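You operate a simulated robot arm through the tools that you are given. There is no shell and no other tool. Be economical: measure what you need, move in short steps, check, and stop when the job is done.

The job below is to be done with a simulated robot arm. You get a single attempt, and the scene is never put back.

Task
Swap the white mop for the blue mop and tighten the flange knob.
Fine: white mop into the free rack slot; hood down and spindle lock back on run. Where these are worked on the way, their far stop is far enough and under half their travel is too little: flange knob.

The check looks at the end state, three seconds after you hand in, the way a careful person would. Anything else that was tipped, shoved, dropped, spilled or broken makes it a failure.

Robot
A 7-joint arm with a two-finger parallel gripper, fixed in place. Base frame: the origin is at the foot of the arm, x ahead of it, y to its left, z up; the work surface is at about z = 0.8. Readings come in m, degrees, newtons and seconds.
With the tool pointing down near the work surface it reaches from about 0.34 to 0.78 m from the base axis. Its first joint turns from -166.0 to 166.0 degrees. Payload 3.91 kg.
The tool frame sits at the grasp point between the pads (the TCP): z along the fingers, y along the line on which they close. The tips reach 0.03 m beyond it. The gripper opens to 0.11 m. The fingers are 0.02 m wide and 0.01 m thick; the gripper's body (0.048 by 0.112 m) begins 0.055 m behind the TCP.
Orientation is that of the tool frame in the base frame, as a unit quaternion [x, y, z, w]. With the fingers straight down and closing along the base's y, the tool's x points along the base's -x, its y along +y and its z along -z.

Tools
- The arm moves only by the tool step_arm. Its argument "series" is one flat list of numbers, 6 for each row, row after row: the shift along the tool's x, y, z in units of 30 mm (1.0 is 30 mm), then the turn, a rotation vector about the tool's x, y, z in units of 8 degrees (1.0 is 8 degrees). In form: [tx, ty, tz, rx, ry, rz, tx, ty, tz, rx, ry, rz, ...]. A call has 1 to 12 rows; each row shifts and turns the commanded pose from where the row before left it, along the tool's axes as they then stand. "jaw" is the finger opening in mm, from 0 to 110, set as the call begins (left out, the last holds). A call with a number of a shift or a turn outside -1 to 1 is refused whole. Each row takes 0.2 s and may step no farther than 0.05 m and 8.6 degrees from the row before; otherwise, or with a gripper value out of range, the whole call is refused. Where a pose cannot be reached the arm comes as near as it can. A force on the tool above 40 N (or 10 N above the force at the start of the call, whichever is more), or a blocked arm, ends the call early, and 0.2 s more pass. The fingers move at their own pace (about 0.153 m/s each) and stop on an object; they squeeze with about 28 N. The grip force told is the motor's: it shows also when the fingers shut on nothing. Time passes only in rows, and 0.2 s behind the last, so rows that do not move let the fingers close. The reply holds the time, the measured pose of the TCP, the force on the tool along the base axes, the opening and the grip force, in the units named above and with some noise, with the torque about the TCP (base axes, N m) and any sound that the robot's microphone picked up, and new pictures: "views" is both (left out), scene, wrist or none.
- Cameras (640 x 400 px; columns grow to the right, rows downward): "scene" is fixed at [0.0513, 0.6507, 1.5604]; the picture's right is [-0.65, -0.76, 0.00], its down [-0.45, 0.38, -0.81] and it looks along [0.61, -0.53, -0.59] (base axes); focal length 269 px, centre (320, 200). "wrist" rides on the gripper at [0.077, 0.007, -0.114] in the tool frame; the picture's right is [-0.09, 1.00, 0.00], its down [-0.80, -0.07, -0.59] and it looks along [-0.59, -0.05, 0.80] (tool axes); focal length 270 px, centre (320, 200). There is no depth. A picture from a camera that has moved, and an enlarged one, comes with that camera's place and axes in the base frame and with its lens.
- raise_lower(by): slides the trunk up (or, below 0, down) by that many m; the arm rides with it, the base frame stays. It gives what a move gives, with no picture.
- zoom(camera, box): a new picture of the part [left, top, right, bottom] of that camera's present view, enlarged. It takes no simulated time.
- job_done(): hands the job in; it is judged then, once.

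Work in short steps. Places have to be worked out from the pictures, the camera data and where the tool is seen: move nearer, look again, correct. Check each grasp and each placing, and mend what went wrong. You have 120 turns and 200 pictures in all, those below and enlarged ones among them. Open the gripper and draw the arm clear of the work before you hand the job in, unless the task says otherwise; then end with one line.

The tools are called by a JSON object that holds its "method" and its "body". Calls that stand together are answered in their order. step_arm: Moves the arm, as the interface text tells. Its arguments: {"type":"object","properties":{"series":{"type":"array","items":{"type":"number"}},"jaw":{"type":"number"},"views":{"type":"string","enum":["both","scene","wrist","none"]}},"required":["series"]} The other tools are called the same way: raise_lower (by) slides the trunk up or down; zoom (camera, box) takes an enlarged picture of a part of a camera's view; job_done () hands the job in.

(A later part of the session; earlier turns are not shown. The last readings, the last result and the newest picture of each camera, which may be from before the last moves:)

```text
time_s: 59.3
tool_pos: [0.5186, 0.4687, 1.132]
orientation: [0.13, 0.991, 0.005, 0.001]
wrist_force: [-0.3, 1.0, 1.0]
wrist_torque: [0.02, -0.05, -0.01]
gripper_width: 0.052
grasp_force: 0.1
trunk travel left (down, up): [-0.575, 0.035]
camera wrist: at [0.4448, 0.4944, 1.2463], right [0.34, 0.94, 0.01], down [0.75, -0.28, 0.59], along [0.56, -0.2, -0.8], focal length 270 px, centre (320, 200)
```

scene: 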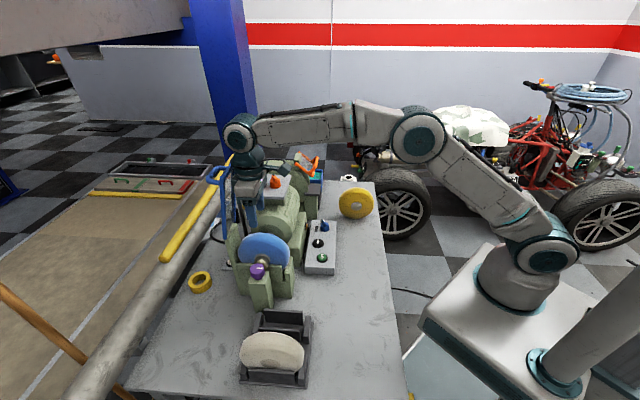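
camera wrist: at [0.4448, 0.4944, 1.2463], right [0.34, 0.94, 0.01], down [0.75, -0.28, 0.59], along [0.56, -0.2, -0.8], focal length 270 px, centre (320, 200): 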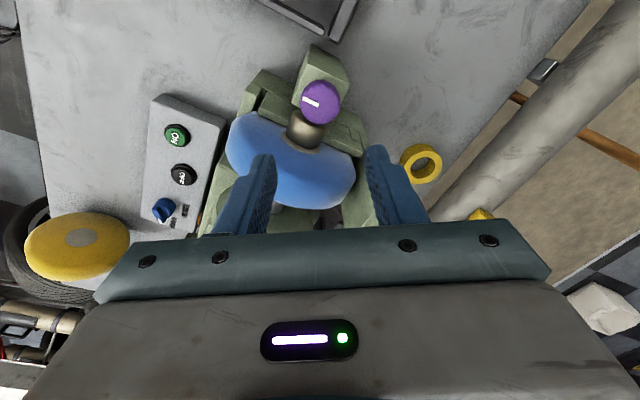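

Over the knob. Descending to the same height as before, then gripping.

{"method": "step_arm", "body": {"series": [0, 0.03, 1, 0, 0, 0, 0, 0, 1, 0, 0, 0, 0, 0, 1, 0, 0, 0, 0, 0, 0.9, 0, 0, 0, 0, 0, 0.83, 0, 0, 0], "views": "wrist"}}

{"method": "step_arm", "body": {"series": [0, 0, 0, 0, 0, 0, 0, 0, 0, 0, 0, 0], "jaw": 20, "views": "none"}}

{"method": "step_arm", "body": {"series": [0, 0, 0, 0, 0, 0.75, 0, 0, 0, 0, 0, 0.75, 0, 0, 0, 0, 0, 0.75, 0, 0, 0, 0, 0, 0.75, 0, 0, 0, 0, 0, 0.75, 0, 0, 0, 0, 0, 0.75, 0, 0, 0, 0, 0, 0.75], "views": "wrist"}}

```text
time_s: 60.5
tool_pos: [0.5207, 0.4688, 0.9895]
orientation: [0.129, 0.992, 0.003, 0.001]
wrist_force: [-0.2, 0.7, 0.5]
wrist_torque: [0.01, -0.02, 0.01]
gripper_width: 0.0523
grasp_force: 0.0
trunk travel left (down, up): [-0.575, 0.035]
camera wrist: at [0.4467, 0.4948, 1.1042], right [0.34, 0.94, 0.01], down [0.75, -0.28, 0.59], along [0.56, -0.2, -0.8], focal length 270 px, centre (320, 200)
```

wrist: 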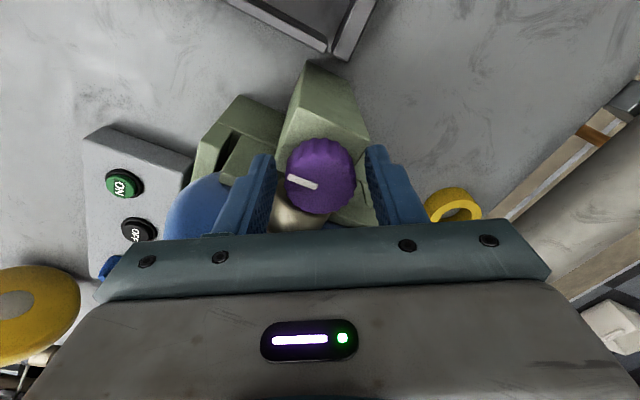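

```text
time_s: 61.1
tool_pos: [0.5199, 0.468, 0.9908]
orientation: [0.13, 0.992, 0.004, 0.002]
wrist_force: [0.3, 0.0, -0.8]
wrist_torque: [-0.47, -0.22, 0.03]
gripper_width: 0.0374
grasp_force: 45.2
trunk travel left (down, up): [-0.575, 0.035]
```

```text
time_s: 62.7
tool_pos: [0.5201, 0.4712, 0.9908]
orientation: [0.478, 0.878, 0.004, 0.0]
wrist_force: [12.5, 6.2, 9.4]
wrist_torque: [-1.05, -0.25, 0.12]
gripper_width: 0.0373
grasp_force: 44.5
trunk travel left (down, up): [-0.575, 0.035]
camera wrist: at [0.4838, 0.5378, 1.1049], right [0.88, 0.47, 0.01], down [0.37, -0.72, 0.59], along [0.28, -0.52, -0.81], focal length 270 px, centre (320, 200)
```

wrist: 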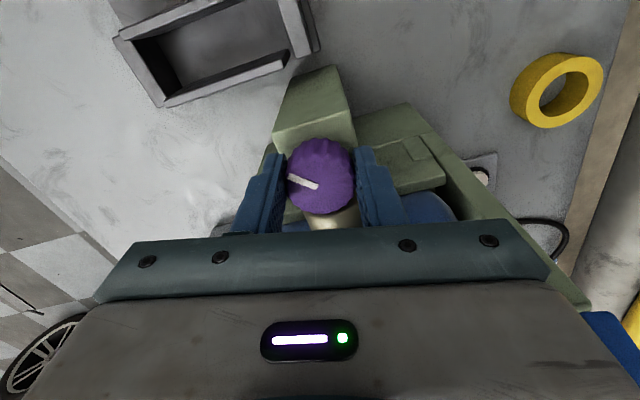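

It turned 42° clockwise with no slip. Finishing the stroke, then regripping for the rest.

{"method": "step_arm", "body": {"series": [0, 0, 0, 0, 0, 0.75, 0, 0, 0, 0, 0, 0.75], "views": "none"}}

{"method": "step_arm", "body": {"series": [0, 0, 0, 0, 0, 0, 0, 0, 0, 0, 0, -0.9, 0, 0, 0, 0, 0, -0.9, 0, 0, 0, 0, 0, -0.9, 0, 0, 0, 0, 0, -0.9, 0, 0, 0, 0, 0, -0.9, 0, 0, 0, 0, 0, -0.9, 0, 0, 0, 0, 0, -0.9, 0, 0, 0, 0, 0, -0.3], "jaw": 50, "views": "wrist"}}

{"method": "step_arm", "body": {"series": [0, 0, 0, 0, 0, 0, 0, 0, 0, 0, 0, 0], "jaw": 20, "views": "none"}}

{"method": "step_arm", "body": {"series": [0, 0, 0, 0, 0, 0.75, 0, 0, 0, 0, 0, 0.75, 0, 0, 0, 0, 0, 0.75, 0, 0, 0, 0, 0, 0.75, 0, 0, 0, 0, 0, 0.5], "views": "wrist"}}

```text
time_s: 63.3
tool_pos: [0.5197, 0.4706, 0.9907]
orientation: [0.567, 0.824, 0.005, 0.0]
wrist_force: [23.4, 11.9, 14.1]
wrist_torque: [-0.61, -0.1, 0.11]
gripper_width: 0.0375
grasp_force: 44.7
trunk travel left (down, up): [-0.575, 0.035]
```

```text
time_s: 65.3
tool_pos: [0.5173, 0.4702, 0.99]
orientation: [0.14, 0.99, 0.004, 0.002]
wrist_force: [0.6, 0.0, 0.1]
wrist_torque: [0.0, -0.02, -0.03]
gripper_width: 0.0502
grasp_force: 0.1
trunk travel left (down, up): [-0.575, 0.035]
camera wrist: at [0.4458, 0.4972, 1.1042], right [0.36, 0.93, 0.01], down [0.75, -0.29, 0.59], along [0.56, -0.21, -0.8], focal length 270 px, centre (320, 200)
```

wrist: 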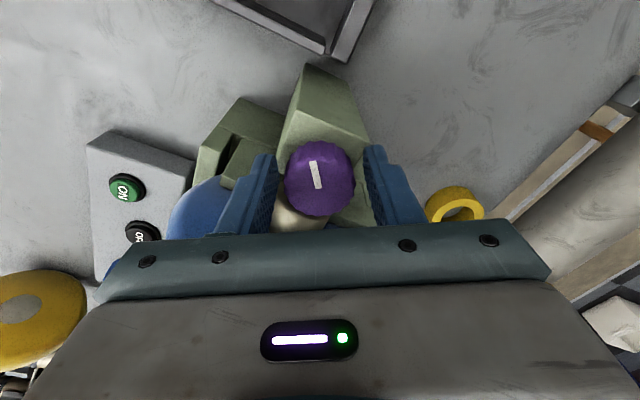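

```text
time_s: 65.9
tool_pos: [0.5188, 0.4689, 0.9907]
orientation: [0.14, 0.99, 0.003, 0.0]
wrist_force: [-1.4, -2.5, 0.5]
wrist_torque: [-0.95, 0.2, 0.01]
gripper_width: 0.0376
grasp_force: 44.9
trunk travel left (down, up): [-0.575, 0.035]
```

```text
time_s: 67.1
tool_pos: [0.5189, 0.4704, 0.9898]
orientation: [0.376, 0.926, 0.005, 0.0]
wrist_force: [7.1, 5.8, 2.5]
wrist_torque: [-1.24, -0.47, 0.03]
gripper_width: 0.0375
grasp_force: 44.4
trunk travel left (down, up): [-0.575, 0.035]
camera wrist: at [0.4681, 0.5289, 1.1045], right [0.76, 0.65, 0.01], down [0.52, -0.61, 0.59], along [0.39, -0.44, -0.81], focal length 270 px, centre (320, 200)
```

wrist: 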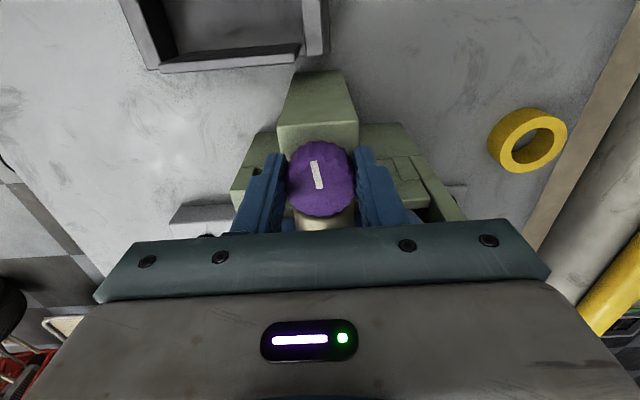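

Back near its original heading and still turning freely. I continue clockwise in search of the stop.

{"method": "step_arm", "body": {"series": [0, 0, 0, 0, 0, 0.6, 0, 0, 0, 0, 0, 0.6], "views": "wrist"}}

{"method": "step_arm", "body": {"series": [0, 0, 0, 0, 0, 0.6, 0, 0, 0, 0, 0, 0.6], "views": "wrist"}}

```text
time_s: 67.7
tool_pos: [0.519, 0.4725, 0.9913]
orientation: [0.452, 0.892, 0.005, -0.001]
wrist_force: [11.5, 10.2, 3.1]
wrist_torque: [-0.73, -0.01, 0.34]
gripper_width: 0.0372
grasp_force: 44.7
trunk travel left (down, up): [-0.575, 0.035]
camera wrist: at [0.4787, 0.5373, 1.1046], right [0.86, 0.52, 0.01], down [0.41, -0.69, 0.59], along [0.31, -0.5, -0.81], focal length 270 px, centre (320, 200)
```

wrist: 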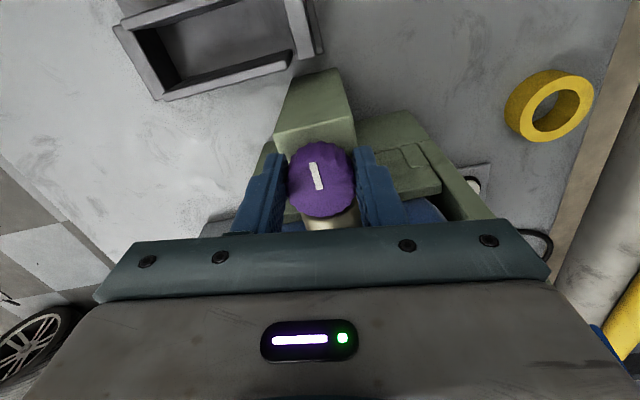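

```text
time_s: 68.3
tool_pos: [0.5184, 0.4734, 0.9909]
orientation: [0.526, 0.851, 0.005, -0.001]
wrist_force: [15.4, 23.2, 7.9]
wrist_torque: [-0.08, 0.56, 0.82]
gripper_width: 0.0377
grasp_force: 44.8
trunk travel left (down, up): [-0.575, 0.035]
camera wrist: at [0.4906, 0.544, 1.1044], right [0.93, 0.37, 0.01], down [0.29, -0.75, 0.59], along [0.22, -0.55, -0.81], focal length 270 px, centre (320, 200)
```

wrist: 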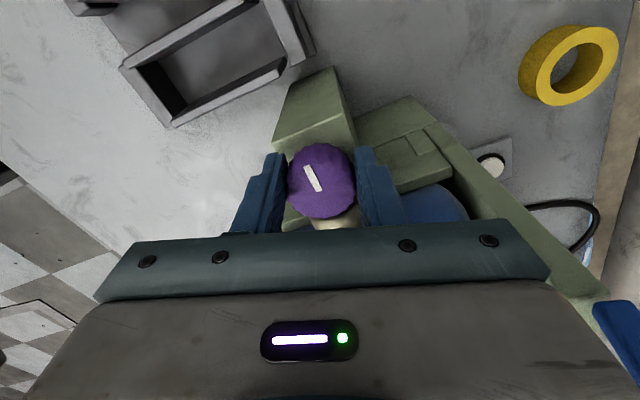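

Torque rose to 0.8 N·m and the fingers began to slip: that's the tight stop, so the knob is tightened. Releasing, rising, and turning the camera to study the hood.

{"method": "step_arm", "body": {"series": [0, 0, 0, 0, 0, 0, 0, 0, 0, 0, 0, 0, 0, 0, -1, 0, 0, 0, 0, 0, -1, 0, 0, 0, 0, 0, -1, 0, 0, 0, 0, 0, -1, 0, 0, 0, 0, 0, -1, 0, 0, 0, 0, 0, -1, 0, 0, 0, 0, 0, -1, 0, 0, 0], "jaw": 60, "views": "scene"}}

{"method": "zoom", "body": {"camera": "scene", "box": [195, 145, 315, 310]}}

{"method": "step_arm", "body": {"series": [0, 0, 0, 0, 0, -1, 0, 0, 0, 0, 0, -1, 0, 0, 0, 0, 0, -1, 0, 0, 0, 0, 0, -1, 0, 0, 0, 0, 0, -1, 0, 0, 0, 0, 0, -1, 0, 0, 0, 0, 0, -1, 0, 0, 0, 0, 0, -1, 0, 0, 0, 0, 0, -1, 0, 0, 0, 0, 0, -1, 0, 0, 0, 0, 0, -1, 0, 0, 0, 0, 0, -1], "views": "none"}}

```text
time_s: 70.3
tool_pos: [0.52, 0.467, 1.2002]
orientation: [0.525, 0.851, 0.003, -0.001]
wrist_force: [0.5, -0.9, 0.0]
wrist_torque: [-0.02, 0.0, -0.03]
gripper_width: 0.0601
grasp_force: 0.1
trunk travel left (down, up): [-0.575, 0.035]
```

scene: 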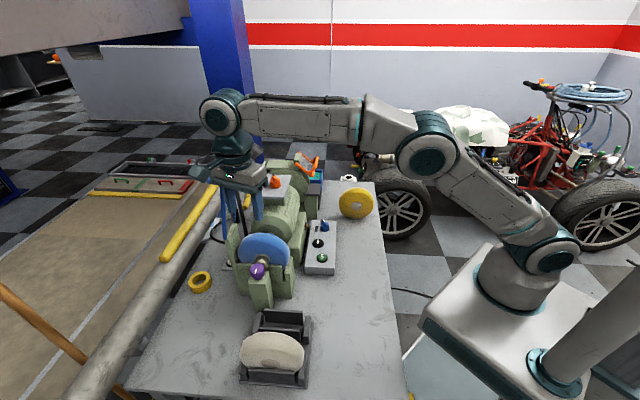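

```text
2.42 times, centred on (255, 228) of scene
camera zoom: at [0.0513, 0.6507, 1.5604], right [-0.65, -0.76, 0.0], down [-0.45, 0.38, -0.81], along [0.61, -0.53, -0.59], focal length 652 px, centre (478, 133)
```

zoom: 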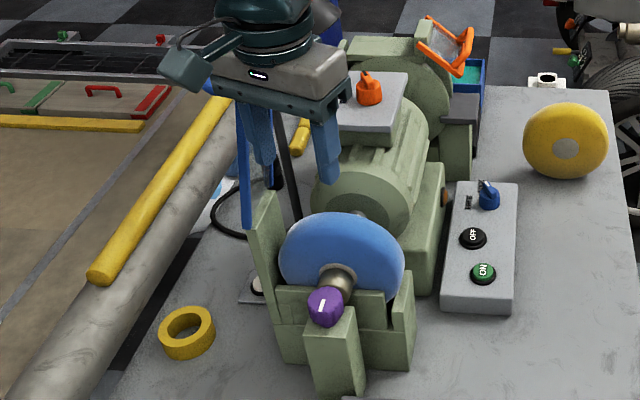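

```text
time_s: 72.9
tool_pos: [0.5171, 0.4682, 1.1999]
orientation: [-0.282, 0.959, 0.004, 0.003]
wrist_force: [0.4, 0.1, 1.0]
wrist_torque: [0.03, 0.01, 0.03]
gripper_width: 0.0603
grasp_force: 0.1
trunk travel left (down, up): [-0.575, 0.035]
```

Knob pointer is back where it started. Backing off towards the robot to see the whole hood.

{"method": "step_arm", "body": {"series": [0, 0, 0, 0, 0, -0.77, 0, 0, 0, 0, 0, -0.77, 0.92, -0.38, -0.5, 0, 0, 0, 0.92, -0.38, -0.5, 0, 0, 0, 0.92, -0.38, -0.5, 0, 0, 0, 0.92, -0.38, -0.5, 0, 0, 0, 0.92, -0.38, -0.5, 0, 0, 0, 0.92, -0.38, -0.5, 0, 0, 0, 0, 0, 0, 0, 0, 0]}}

{"method": "zoom", "body": {"camera": "scene", "box": [195, 145, 315, 265]}}

{"method": "zoom", "body": {"camera": "wrist", "box": [170, 40, 450, 230]}}

```text
time_s: 74.9
tool_pos: [0.4469, 0.3035, 1.2883]
orientation: [-0.382, 0.924, 0.003, 0.003]
wrist_force: [0.1, 0.2, 0.0]
wrist_torque: [0.02, -0.01, 0.0]
gripper_width: 0.0599
grasp_force: 0.1
trunk travel left (down, up): [-0.575, 0.035]
camera wrist: at [0.3872, 0.2537, 1.4026], right [-0.64, 0.77, 0.0], down [0.61, 0.51, 0.6], along [0.46, 0.39, -0.8], focal length 270 px, centre (320, 200)
```

scene: 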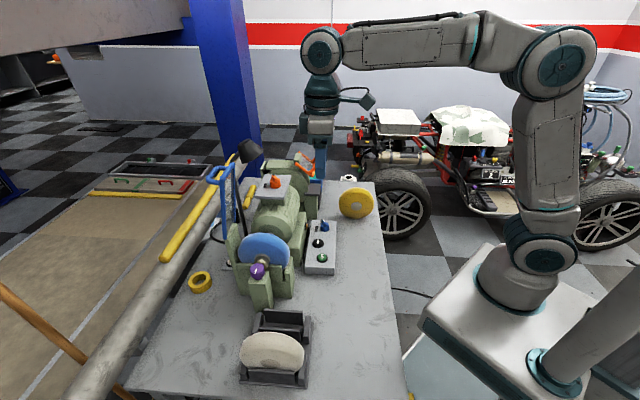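
wrist: 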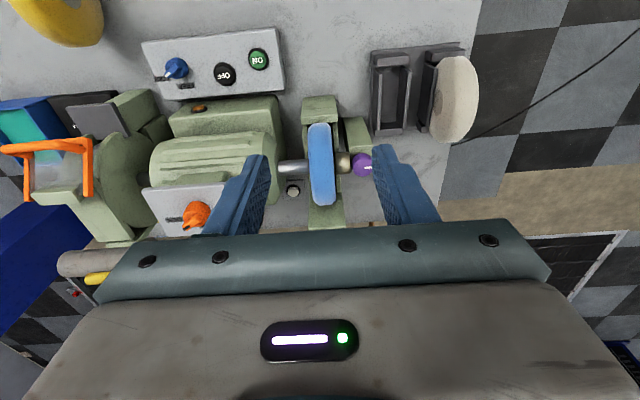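

```text
3.33 times, centred on (255, 205) of scene
camera zoom: at [0.0513, 0.6507, 1.5604], right [-0.65, -0.76, 0.0], down [-0.45, 0.38, -0.81], along [0.61, -0.53, -0.59], focal length 896 px, centre (537, 183)
```

zoom: 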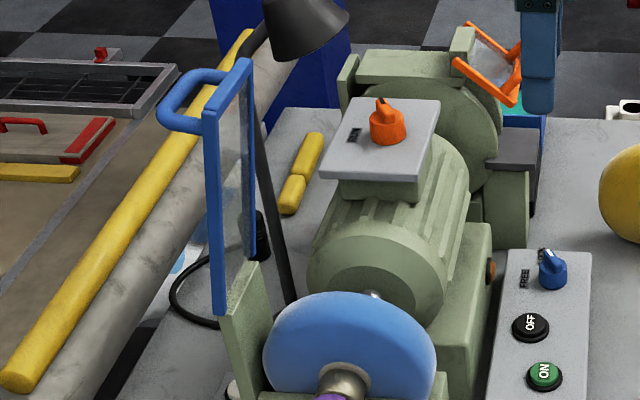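

```text
2.11 times, centred on (310, 135) of wrist
camera zoom: at [0.3872, 0.2537, 1.4026], right [-0.64, 0.77, 0.0], down [0.61, 0.51, 0.6], along [0.46, 0.39, -0.8], focal length 569 px, centre (341, 337)
```

zoom: 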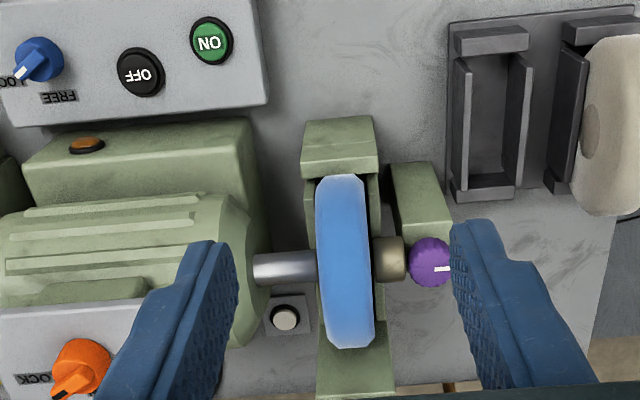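

Triangulated, the hood's hinge edge is near l=−0.09, z≈1.06 and its top near z≈1.24, leaning slightly inward and holding by friction. I'll view its top and handle from above.

{"method": "step_arm", "body": {"series": [-0.97, 0, -0.36, 0, 0, 0, -0.97, 0, -0.36, 0, 0, 0, -0.97, 0, -0.36, 0, 0, 0, -0.97, 0, -0.36, 0, 0, 0, -0.97, 0, -0.36, 0, 0, 0, -0.97, 0, -0.36, 0, 0, 0, -0.97, 0, -0.36, 0, 0, 0]}}

{"method": "zoom", "body": {"camera": "wrist", "box": [220, 60, 460, 230]}}

```text
time_s: 76.5
tool_pos: [0.5291, 0.3856, 1.336]
orientation: [-0.382, 0.924, 0.003, 0.002]
wrist_force: [-0.3, -0.2, -0.2]
wrist_torque: [0.03, 0.0, -0.01]
gripper_width: 0.0599
grasp_force: 0.0
out of reach, approached as far as the arm can: row 5, 6, 7
trunk travel left (down, up): [-0.575, 0.035]
camera wrist: at [0.4691, 0.3349, 1.4493], right [-0.64, 0.77, 0.0], down [0.61, 0.51, 0.6], along [0.46, 0.39, -0.8], focal length 270 px, centre (320, 200)
```

scene: 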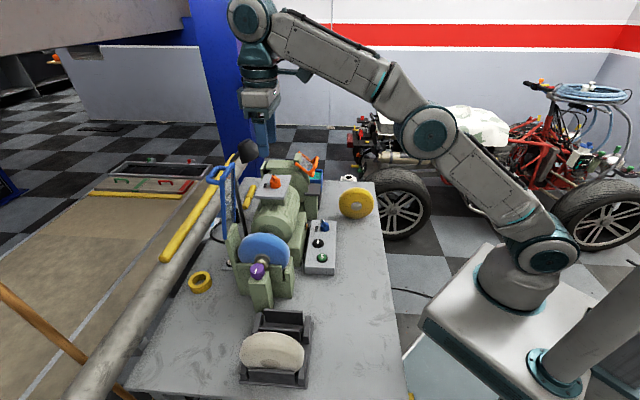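
wrist: 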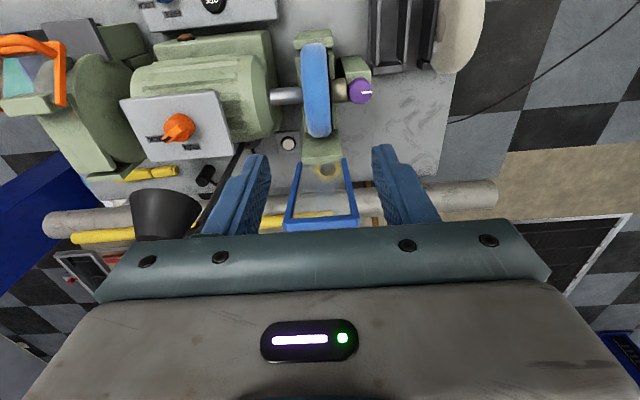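

```text
2.35 times, centred on (340, 145) of wrist
camera zoom: at [0.4691, 0.3349, 1.4493], right [-0.64, 0.77, 0.0], down [0.61, 0.51, 0.6], along [0.46, 0.39, -0.8], focal length 636 px, centre (273, 329)
```

zoom: 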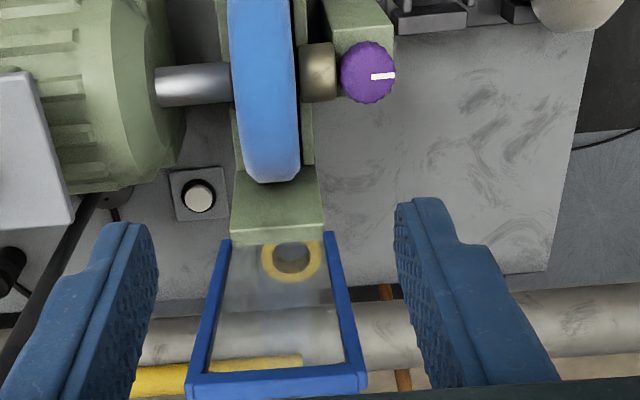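

The current reach limit comes from height. The hood frame is 80 mm wide and already centred between the fingers, so I'll tilt the tool 45° outward and pinch the frame's two sides near its top.

{"method": "step_arm", "body": {"series": [0, 0, 0, 0, -0.9375, 0, 0, 0, 0, 0, -0.9375, 0, 0, 0, 0, 0, -0.9375, 0, 0, 0, 0, 0, -0.9375, 0, 0, 0, 0, 0, -0.9375, 0, 0, 0, 0, 0, -0.9375, 0], "jaw": 108}}

```text
time_s: 77.9
tool_pos: [0.53, 0.3849, 1.3359]
orientation: [-0.352, 0.852, 0.149, 0.358]
wrist_force: [0.6, -0.6, -0.4]
wrist_torque: [-0.05, -0.01, 0.0]
gripper_width: 0.1078
grasp_force: 0.1
trunk travel left (down, up): [-0.575, 0.035]
camera wrist: at [0.4287, 0.2934, 1.3604], right [-0.66, 0.75, 0.07], down [0.15, 0.04, 0.99], along [0.74, 0.66, -0.14], focal length 270 px, centre (320, 200)
```

scene: 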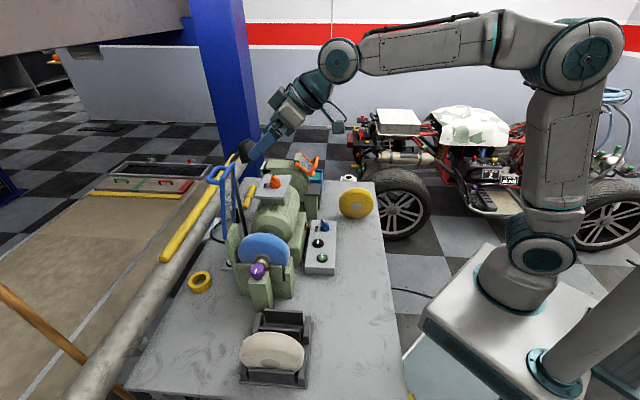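
wrist: 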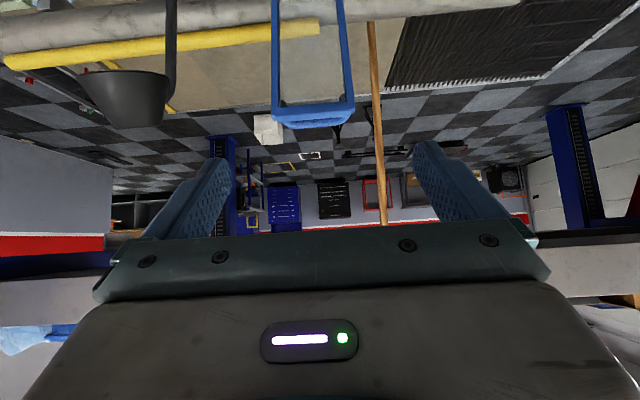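

The approach line happens to be exactly along the tool's pointing direction (about 155 mm). Advancing 90 mm first with a small sideways correction, then checking.

{"method": "step_arm", "body": {"series": [0, -0.27, 0, 0, 0, 0, 0, 0, 1, 0, 0, 0, 0, 0, 1, 0, 0, 0, 0, 0, 1, 0, 0, 0, 0, 0, 0, 0, 0, 0]}}

```text
time_s: 79.1
tool_pos: [0.5793, 0.4214, 1.2744]
orientation: [-0.352, 0.852, 0.149, 0.357]
wrist_force: [-0.6, -0.4, -0.1]
wrist_torque: [0.02, -0.04, 0.02]
gripper_width: 0.1077
grasp_force: 0.1
trunk travel left (down, up): [-0.575, 0.035]
camera wrist: at [0.4794, 0.3318, 1.2988], right [-0.66, 0.75, 0.07], down [0.15, 0.05, 0.99], along [0.74, 0.66, -0.14], focal length 270 px, centre (320, 200)
```

scene: 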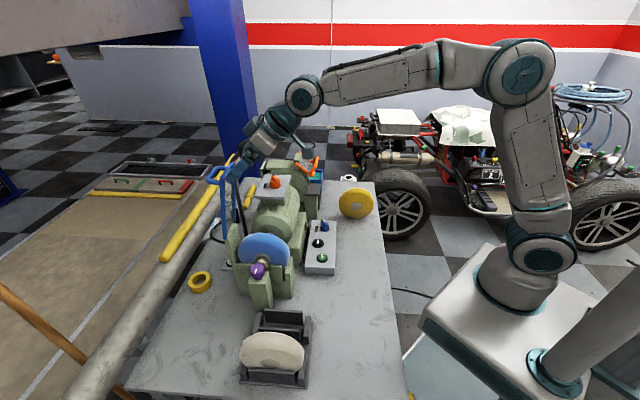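
wrist: 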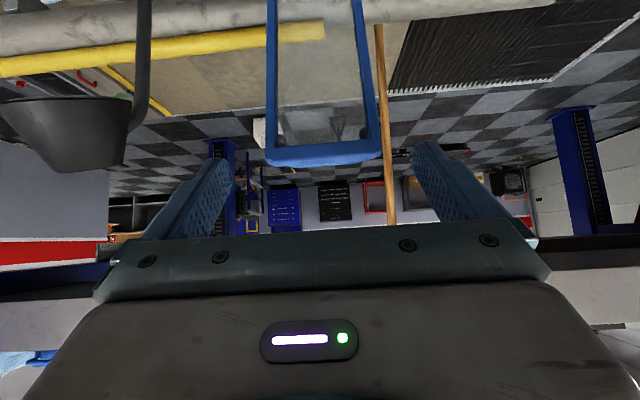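

Centred well. Advancing the remaining 66 mm so the pads flank the frame just below its top bar.

{"method": "step_arm", "body": {"series": [0, 0.03, 0.75, 0, 0, 0, 0, 0, 0.75, 0, 0, 0, 0, 0, 0.7, 0, 0, 0, 0, 0, 0, 0, 0, 0]}}

{"method": "zoom", "body": {"camera": "scene", "box": [195, 125, 315, 245]}}

```text
time_s: 80.1
tool_pos: [0.613, 0.4578, 1.2265]
orientation: [-0.353, 0.852, 0.15, 0.356]
wrist_force: [-0.1, -0.5, 0.1]
wrist_torque: [0.0, 0.01, 0.0]
gripper_width: 0.1078
grasp_force: 0.1
trunk travel left (down, up): [-0.575, 0.035]
camera wrist: at [0.5117, 0.3666, 1.2507], right [-0.66, 0.75, 0.07], down [0.15, 0.05, 0.99], along [0.74, 0.66, -0.14], focal length 270 px, centre (320, 200)
```

scene: 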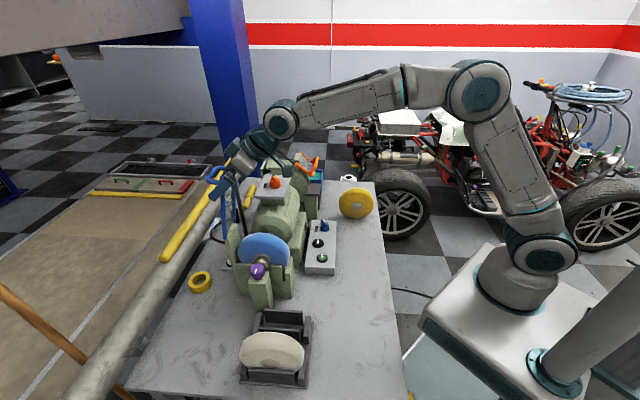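
wrist: 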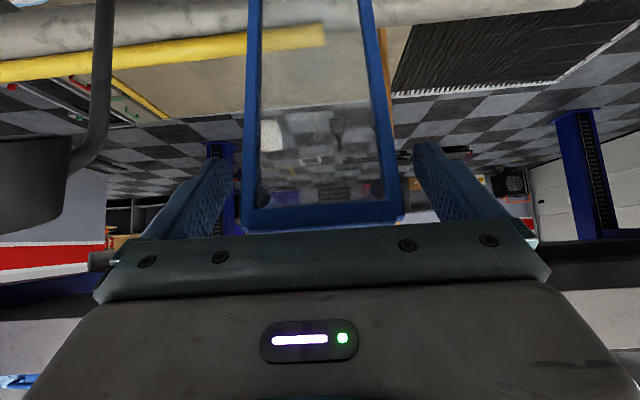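

```text
3.33 times, centred on (255, 185) of scene
camera zoom: at [0.0513, 0.6507, 1.5604], right [-0.65, -0.76, 0.0], down [-0.45, 0.38, -0.81], along [0.61, -0.53, -0.59], focal length 896 px, centre (537, 250)
```

zoom: 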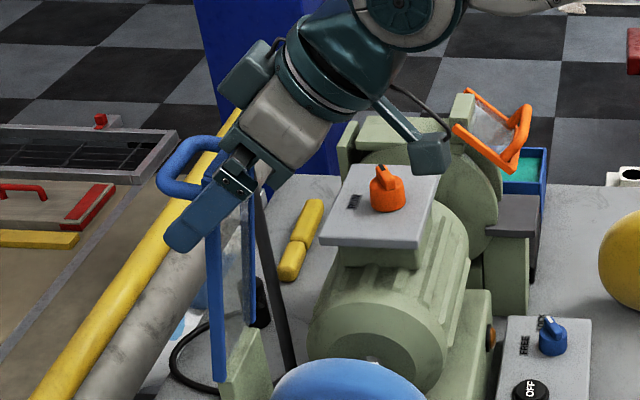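

Pads are either side of the frame. Closing on it.

{"method": "step_arm", "body": {"series": [0, 0, 0, 0, 0, 0, 0, 0, 0, 0, 0, 0], "jaw": 60, "views": "wrist"}}

```text
time_s: 80.7
tool_pos: [0.6137, 0.4585, 1.2241]
orientation: [-0.352, 0.853, 0.148, 0.357]
wrist_force: [1.0, 1.5, -0.7]
wrist_torque: [0.05, -0.37, -0.2]
gripper_width: 0.0759
grasp_force: 44.3
trunk travel left (down, up): [-0.575, 0.035]
camera wrist: at [0.5121, 0.3669, 1.2503], right [-0.66, 0.75, 0.07], down [0.15, 0.05, 0.99], along [0.74, 0.66, -0.14], focal length 270 px, centre (320, 200)
```

wrist: 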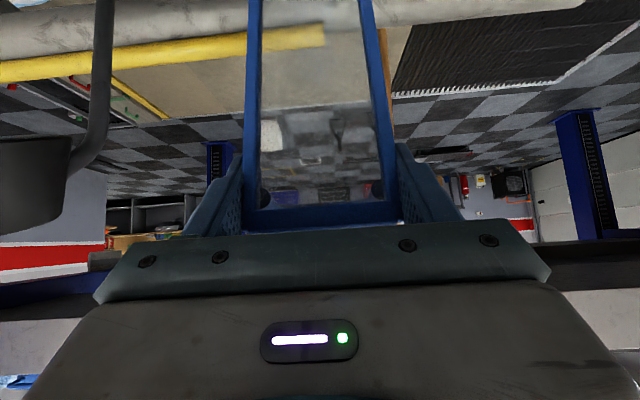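

Firm hold (76 mm). Now swinging the hood along its arc about the hinge, the first quarter, tilting the tool with it.

{"method": "step_arm", "body": {"series": [0.554, 0, -0.335, 0, -0.41, 0, 0.573, 0, -0.302, 0, -0.41, 0, 0.59, 0, -0.268, 0, -0.41, 0, 0.605, 0, -0.235, 0, -0.41, 0]}}

{"method": "zoom", "body": {"camera": "scene", "box": [195, 145, 315, 265]}}

```text
time_s: 81.7
tool_pos: [0.5622, 0.4079, 1.1964]
orientation: [-0.334, 0.805, 0.19, 0.453]
wrist_force: [-1.0, 3.6, 9.9]
wrist_torque: [1.08, -0.48, 0.63]
gripper_width: 0.0755
grasp_force: 45.0
trunk travel left (down, up): [-0.575, 0.035]
camera wrist: at [0.4602, 0.3147, 1.189], right [-0.67, 0.74, 0.08], down [-0.01, -0.12, 0.99], along [0.74, 0.67, 0.09], focal length 270 px, centre (320, 200)
```

scene: 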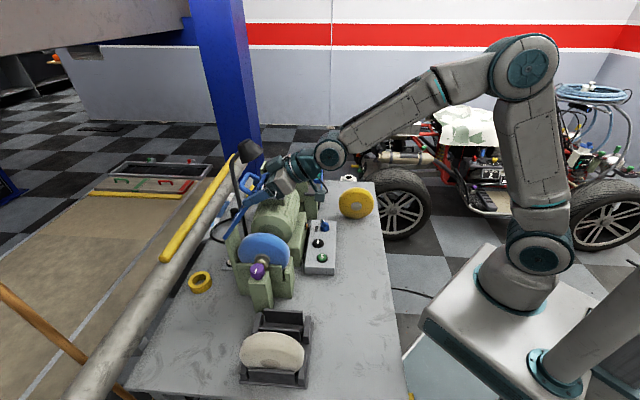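
wrist: 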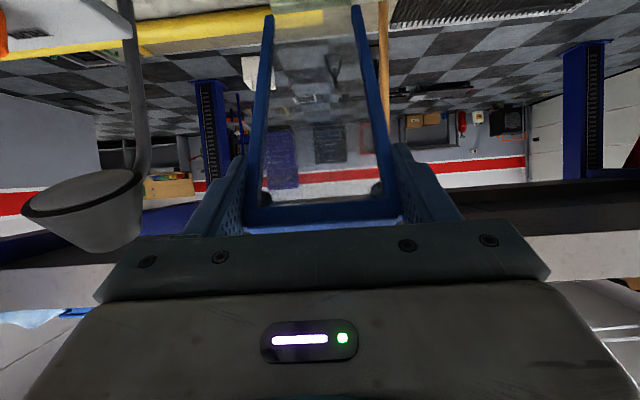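

```text
3.33 times, centred on (255, 205) of scene
camera zoom: at [0.0513, 0.6507, 1.5604], right [-0.65, -0.76, 0.0], down [-0.45, 0.38, -0.81], along [0.61, -0.53, -0.59], focal length 896 px, centre (537, 183)
```

zoom: 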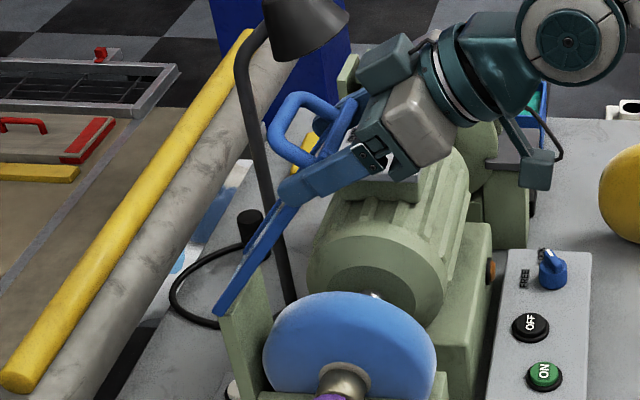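

The hood swings with the grip. Continuing the arc.

{"method": "step_arm", "body": {"series": [0.617, 0, -0.2, 0, -0.41, 0, 0.628, 0, -0.163, 0, -0.41, 0, 0.636, 0, -0.127, 0, -0.41, 0, 0.642, 0, -0.09, 0, -0.41, 0], "views": "scene"}}

{"method": "zoom", "body": {"camera": "scene", "box": [215, 165, 335, 285]}}

```text
time_s: 82.7
tool_pos: [0.5256, 0.3716, 1.1353]
orientation: [-0.309, 0.749, 0.225, 0.541]
wrist_force: [-5.7, -2.9, 9.4]
wrist_torque: [0.76, -0.43, 0.45]
gripper_width: 0.0755
grasp_force: 44.9
trunk travel left (down, up): [-0.575, 0.035]
```

scene: 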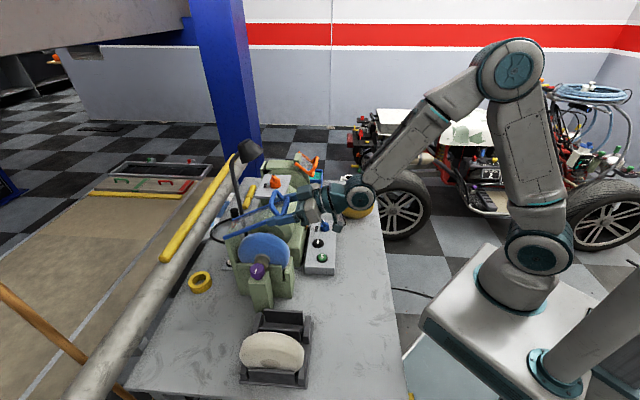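

```text
3.33 times, centred on (275, 225) of scene
camera zoom: at [0.0513, 0.6507, 1.5604], right [-0.65, -0.76, 0.0], down [-0.45, 0.38, -0.81], along [0.61, -0.53, -0.59], focal length 896 px, centre (470, 117)
```

zoom: 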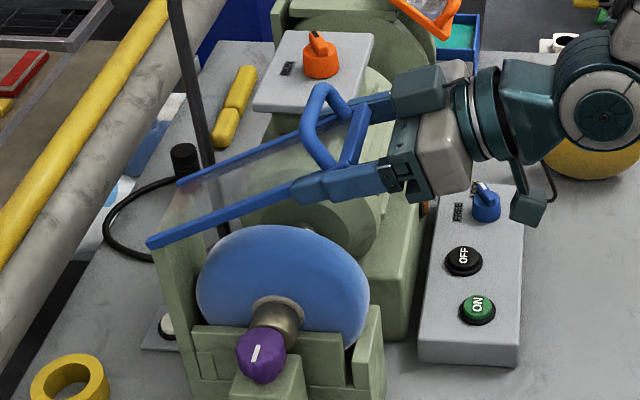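

Two thirds down. Continuing in smaller lots, feeling for the closed stop.

{"method": "step_arm", "body": {"series": [0.647, 0, -0.053, 0, 0, 0, 0.648, 0, 0.022, 0, 0, 0], "views": "none"}}

{"method": "step_arm", "body": {"series": [0.32, 0, 0.038, 0, 0, 0, 0.32, 0, 0.055, 0, 0, 0], "views": "none"}}

{"method": "zoom", "body": {"camera": "scene", "box": [215, 165, 335, 285]}}

```text
time_s: 83.3
tool_pos: [0.5174, 0.3631, 1.0967]
orientation: [-0.31, 0.749, 0.225, 0.54]
wrist_force: [-10.0, -4.7, 8.8]
wrist_torque: [0.79, -0.59, 0.11]
gripper_width: 0.0755
grasp_force: 45.3
trunk travel left (down, up): [-0.575, 0.035]
```

```text
time_s: 83.9
tool_pos: [0.5154, 0.3604, 1.0793]
orientation: [-0.31, 0.748, 0.227, 0.542]
wrist_force: [-12.3, -8.1, 9.7]
wrist_torque: [0.98, -0.71, 0.0]
gripper_width: 0.0714
grasp_force: 44.8
trunk travel left (down, up): [-0.575, 0.035]
```

```text
3.33 times, centred on (275, 225) of scene
camera zoom: at [0.0513, 0.6507, 1.5604], right [-0.65, -0.76, 0.0], down [-0.45, 0.38, -0.81], along [0.61, -0.53, -0.59], focal length 896 px, centre (470, 117)
```

zoom: 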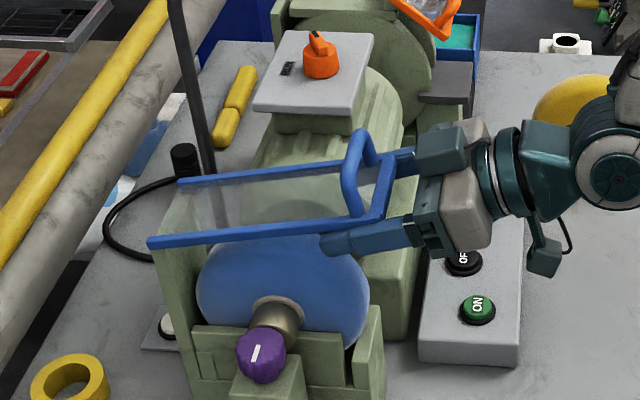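

The fingers have begun slipping off the frame, with the hood nearly flat. I'll release and back off, then press it down from above.

{"method": "step_arm", "body": {"series": [0, 0, 0, 0, 0, 0, 0, 0, 0, 0, 0, 0, 0, 0, -1, 0, 0, 0, 0, 0, -1, 0, 0, 0, 0, 0, -1, 0, 0, 0, 0, 0, -1, 0, 0, 0], "jaw": 108, "views": "scene"}}

{"method": "zoom", "body": {"camera": "scene", "box": [215, 165, 335, 285]}}

```text
time_s: 85.3
tool_pos: [0.4351, 0.281, 1.1155]
orientation: [-0.31, 0.749, 0.226, 0.54]
wrist_force: [-0.3, 0.3, -0.1]
wrist_torque: [-0.03, 0.04, 0.0]
gripper_width: 0.1079
grasp_force: 0.1
trunk travel left (down, up): [-0.575, 0.035]
```

scene: 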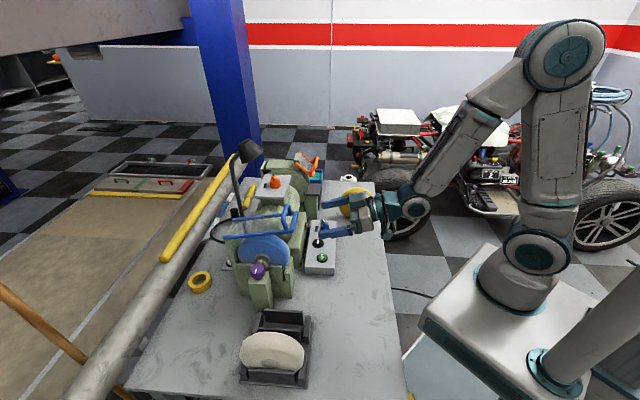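

```text
3.33 times, centred on (275, 225) of scene
camera zoom: at [0.0513, 0.6507, 1.5604], right [-0.65, -0.76, 0.0], down [-0.45, 0.38, -0.81], along [0.61, -0.53, -0.59], focal length 896 px, centre (470, 117)
```

zoom: 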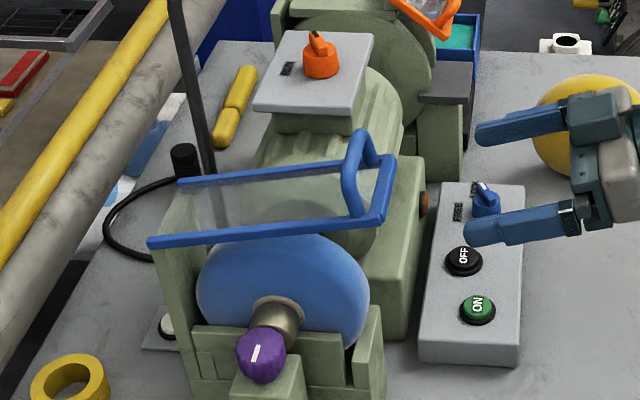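

Hood holds at about 78° of swing, its free edge still ~4 cm above horizontal. Raising and bringing the tool back to vertical with the fingers closed, to press on the near frame bar.

{"method": "step_arm", "body": {"series": [-0.949, 0, -0.314, 0, 0, 0, -0.949, 0, -0.314, 0, 0, 0, -0.949, 0, -0.314, 0, 0, 0, 0, 0, 0, 0, 0.996, 0, 0, 0, 0, 0, 0.996, 0, 0, 0, 0, 0, 0.996, 0, 0, 0, 0, 0, 0.996, 0, 0, 0, 0, 0, 0.996, 0, 0, 0, 0, 0, 0.996, 0, 0, 0, 0, 0, 0.996, 0, 0, 0, 0, 0, 0.996, 0, 0, 0, 0, 0, 0.996, 0], "jaw": 0, "views": "wrist"}}

```text
time_s: 87.9
tool_pos: [0.4364, 0.2856, 1.2131]
orientation: [-0.389, 0.905, 0.073, 0.156]
wrist_force: [3.1, -1.1, -1.2]
wrist_torque: [0.07, 0.21, 0.01]
gripper_width: 0.0
grasp_force: 28.0
out of reach, approached as far as the arm can: row 6, 7, 9, 10, 11
trunk travel left (down, up): [-0.575, 0.035]
camera wrist: at [0.3559, 0.2093, 1.2951], right [-0.67, 0.74, 0.04], down [0.44, 0.35, 0.83], along [0.6, 0.57, -0.56], focal length 270 px, centre (320, 200)
```

wrist: 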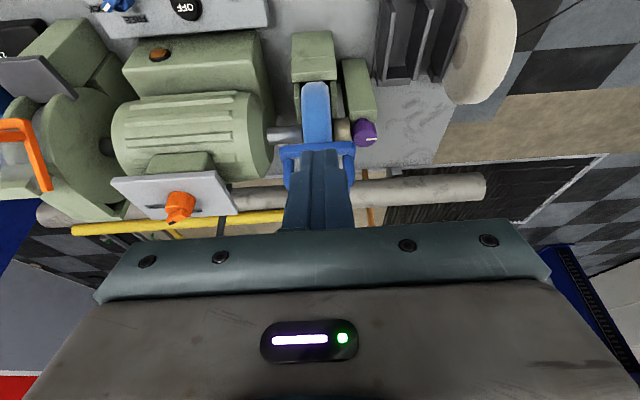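

{"method": "step_arm", "body": {"series": [0, 0, 0, 0, 0, 0, 0, 0, 0, 0, 0, 0], "views": "scene"}}

```text
time_s: 88.5
tool_pos: [0.4316, 0.2845, 1.2157]
orientation: [-0.39, 0.904, 0.073, 0.159]
wrist_force: [0.5, 0.0, -0.5]
wrist_torque: [0.01, -0.03, 0.02]
gripper_width: 0.0
grasp_force: 28.0
trunk travel left (down, up): [-0.575, 0.035]
```

scene: 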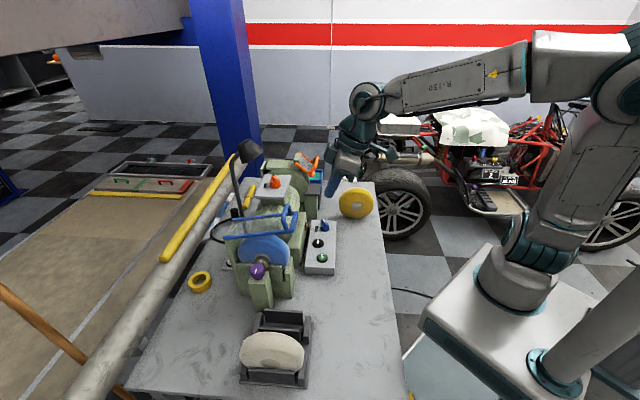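

Still 20° short of vertical with the elbow turned; I'll try finishing the turn.

{"method": "step_arm", "body": {"series": [0, 0, 0, 0, 0.84, 0, 0, 0, 0, 0, 0.84, 0, 0, 0, 0, 0, 0.84, 0, 0, 0, 0, 0, 0, 0], "views": "scene"}}

```text
time_s: 89.5
tool_pos: [0.4317, 0.2832, 1.2162]
orientation: [-0.396, 0.918, 0.004, -0.003]
wrist_force: [0.4, -0.2, -1.2]
wrist_torque: [0.01, -0.02, 0.03]
gripper_width: 0.0
grasp_force: 27.9
trunk travel left (down, up): [-0.575, 0.035]
```

scene: 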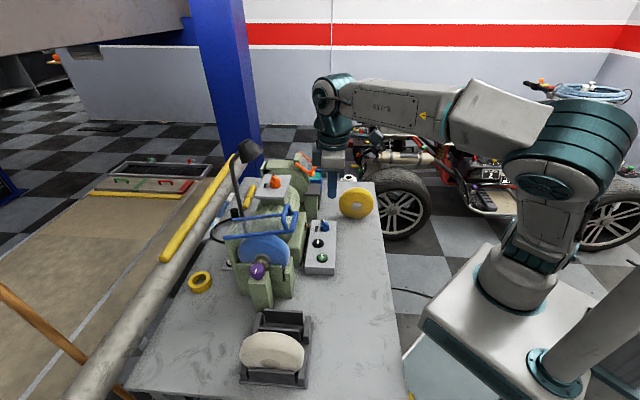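

Vertical again. Moving over the near frame bar (between handle and hinge) at height.

{"method": "step_arm", "body": {"series": [-0.98, 0.18, 0, 0, 0, 0, -0.98, 0.18, 0, 0, 0, 0, -0.98, 0.18, 0, 0, 0, 0, -0.98, 0.18, 0, 0, 0, 0, -0.98, 0.18, 0, 0, 0, 0, 0, 0, 0, 0, 0, 0]}}

{"method": "zoom", "body": {"camera": "scene", "box": [215, 145, 335, 265]}}

```text
time_s: 90.9
tool_pos: [0.515, 0.4138, 1.2148]
orientation: [-0.395, 0.919, 0.004, -0.003]
wrist_force: [0.1, -0.4, -0.2]
wrist_torque: [0.0, 0.05, 0.0]
gripper_width: 0.0003
grasp_force: 28.2
trunk travel left (down, up): [-0.575, 0.035]
camera wrist: at [0.4579, 0.3615, 1.3294], right [-0.66, 0.75, 0.01], down [0.61, 0.53, 0.59], along [0.44, 0.4, -0.81], focal length 270 px, centre (320, 200)
```

scene: 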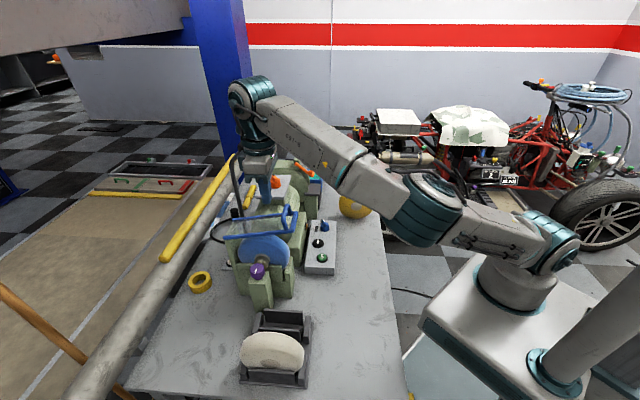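
wrist: 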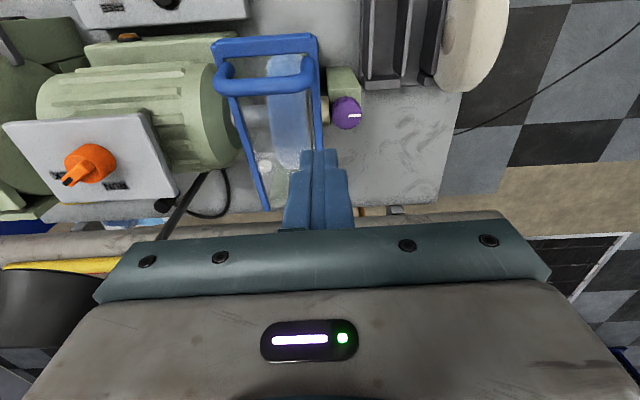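

```text
3.33 times, centred on (275, 205) of scene
camera zoom: at [0.0513, 0.6507, 1.5604], right [-0.65, -0.76, 0.0], down [-0.45, 0.38, -0.81], along [0.61, -0.53, -0.59], focal length 896 px, centre (470, 183)
```

zoom: 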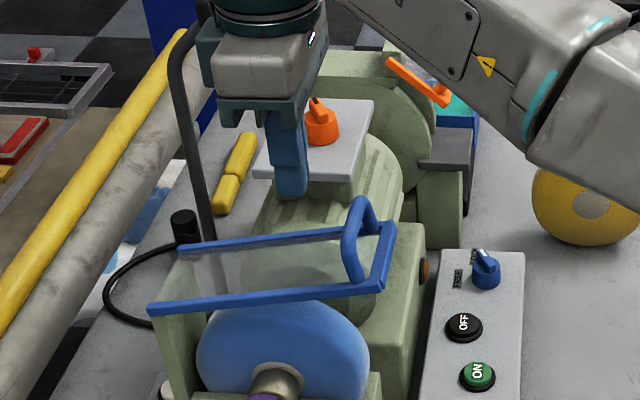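

The fingertips are directly above the near bar. Descending to contact and pressing it down until it stops firmly.

{"method": "step_arm", "body": {"series": [0, -0.15, 0.8, 0, 0, 0, 0, 0, 0.8, 0, 0, 0, 0, 0, 0.8, 0, 0, 0, 0, 0, 0.4, 0, 0, 0], "views": "scene"}}

{"method": "step_arm", "body": {"series": [0, 0, 0.3, 0, 0, 0, 0, 0, 0.3, 0, 0, 0, 0, 0, 0.3, 0, 0, 0, 0, 0, 0.3, 0, 0, 0, 0, 0, 0.3, 0, 0, 0, 0, 0, 0.3, 0, 0, 0], "views": "scene"}}

{"method": "zoom", "body": {"camera": "scene", "box": [215, 165, 335, 285]}}

```text
time_s: 91.9
tool_pos: [0.5188, 0.4087, 1.1336]
orientation: [-0.397, 0.918, 0.004, -0.002]
wrist_force: [0.2, 0.1, 0.8]
wrist_torque: [0.02, 0.02, -0.03]
gripper_width: 0.0
grasp_force: 27.7
trunk travel left (down, up): [-0.575, 0.035]
```

scene: 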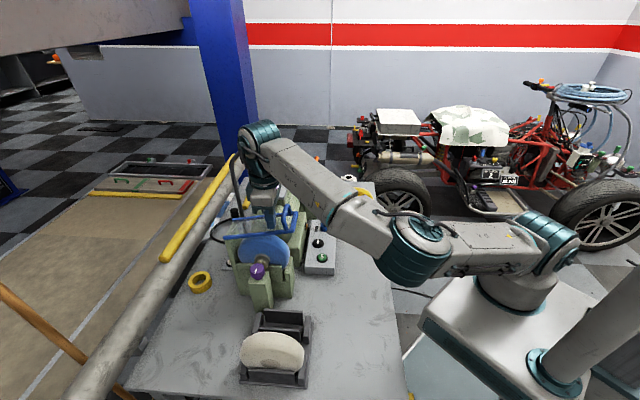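

```text
time_s: 93.2
tool_pos: [0.5152, 0.4082, 1.0917]
orientation: [-0.396, 0.918, 0.005, 0.006]
wrist_force: [-2.9, -1.7, 11.3]
wrist_torque: [-0.12, 0.13, -0.08]
gripper_width: 0.0001
grasp_force: 28.1
trunk travel left (down, up): [-0.575, 0.035]
stopped in row 6: the force on the tool passed its limit at 48 N (the readings are from after the stop); the commanded pose is now the measured one
```

scene: 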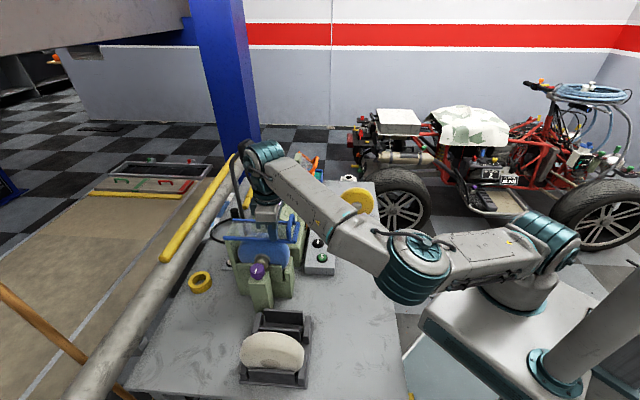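

```text
3.33 times, centred on (275, 225) of scene
camera zoom: at [0.0513, 0.6507, 1.5604], right [-0.65, -0.76, 0.0], down [-0.45, 0.38, -0.81], along [0.61, -0.53, -0.59], focal length 896 px, centre (470, 117)
```

zoom: 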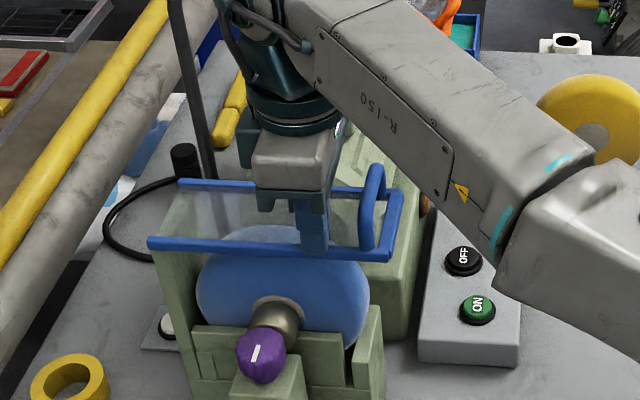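

Free edge now level with the hinge (about 90°) and the stop is firm. One more short press to confirm it is fully down.

{"method": "step_arm", "body": {"series": [0, 0, 0.15, 0, 0, 0, 0, 0, 0.15, 0, 0, 0, 0, 0, 0, 0, 0, 0], "views": "none"}}

{"method": "step_arm", "body": {"series": [0, 0, -1, 0, 0, 0, 0, 0, -1, 0, 0, 0, 0, 0, -1, 0, 0, 0, 0, 0, -1, 0, 0, 0, 0, 0, -0.5, 0, 0, 0]}}

{"method": "zoom", "body": {"camera": "scene", "box": [215, 165, 335, 285]}}

```text
time_s: 93.7
tool_pos: [0.5159, 0.4081, 1.0918]
orientation: [-0.397, 0.918, 0.007, 0.011]
wrist_force: [-5.6, -2.5, 15.1]
wrist_torque: [-0.19, 0.25, -0.09]
gripper_width: 0.0
grasp_force: 27.5
trunk travel left (down, up): [-0.575, 0.035]
stopped in row 2: the force on the tool passed its limit at 45 N (the readings are from after the stop); the commanded pose is now the measured one
```

```text
time_s: 94.9
tool_pos: [0.5149, 0.407, 1.2263]
orientation: [-0.397, 0.918, 0.007, 0.008]
wrist_force: [-0.7, 0.4, -1.0]
wrist_torque: [0.0, 0.0, 0.01]
gripper_width: 0.0
grasp_force: 28.1
trunk travel left (down, up): [-0.575, 0.035]
camera wrist: at [0.4569, 0.3546, 1.3381], right [-0.66, 0.75, 0.01], down [0.59, 0.52, 0.61], along [0.45, 0.41, -0.79], focal length 270 px, centre (320, 200)
```

scene: 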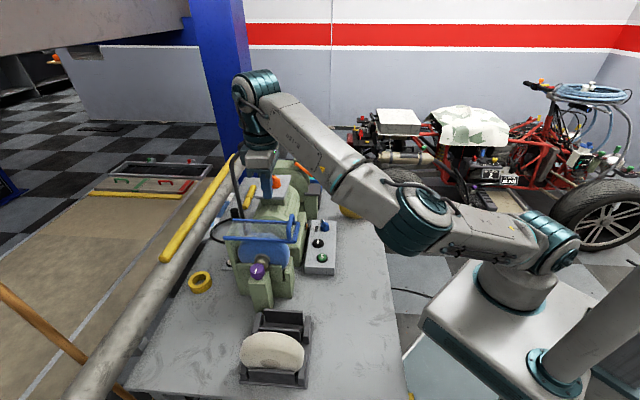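
wrist: 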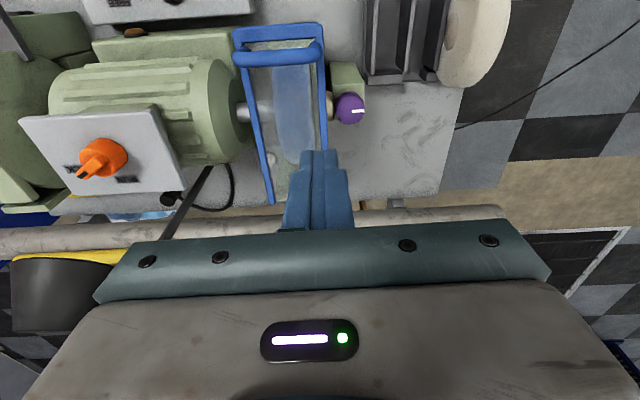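

```text
3.33 times, centred on (275, 225) of scene
camera zoom: at [0.0513, 0.6507, 1.5604], right [-0.65, -0.76, 0.0], down [-0.45, 0.38, -0.81], along [0.61, -0.53, -0.59], focal length 896 px, centre (470, 117)
```

zoom: 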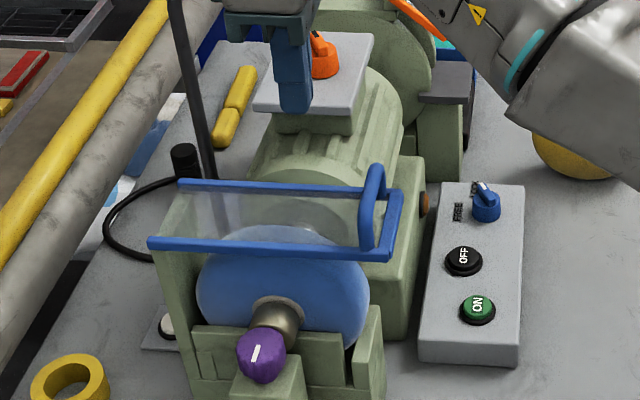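

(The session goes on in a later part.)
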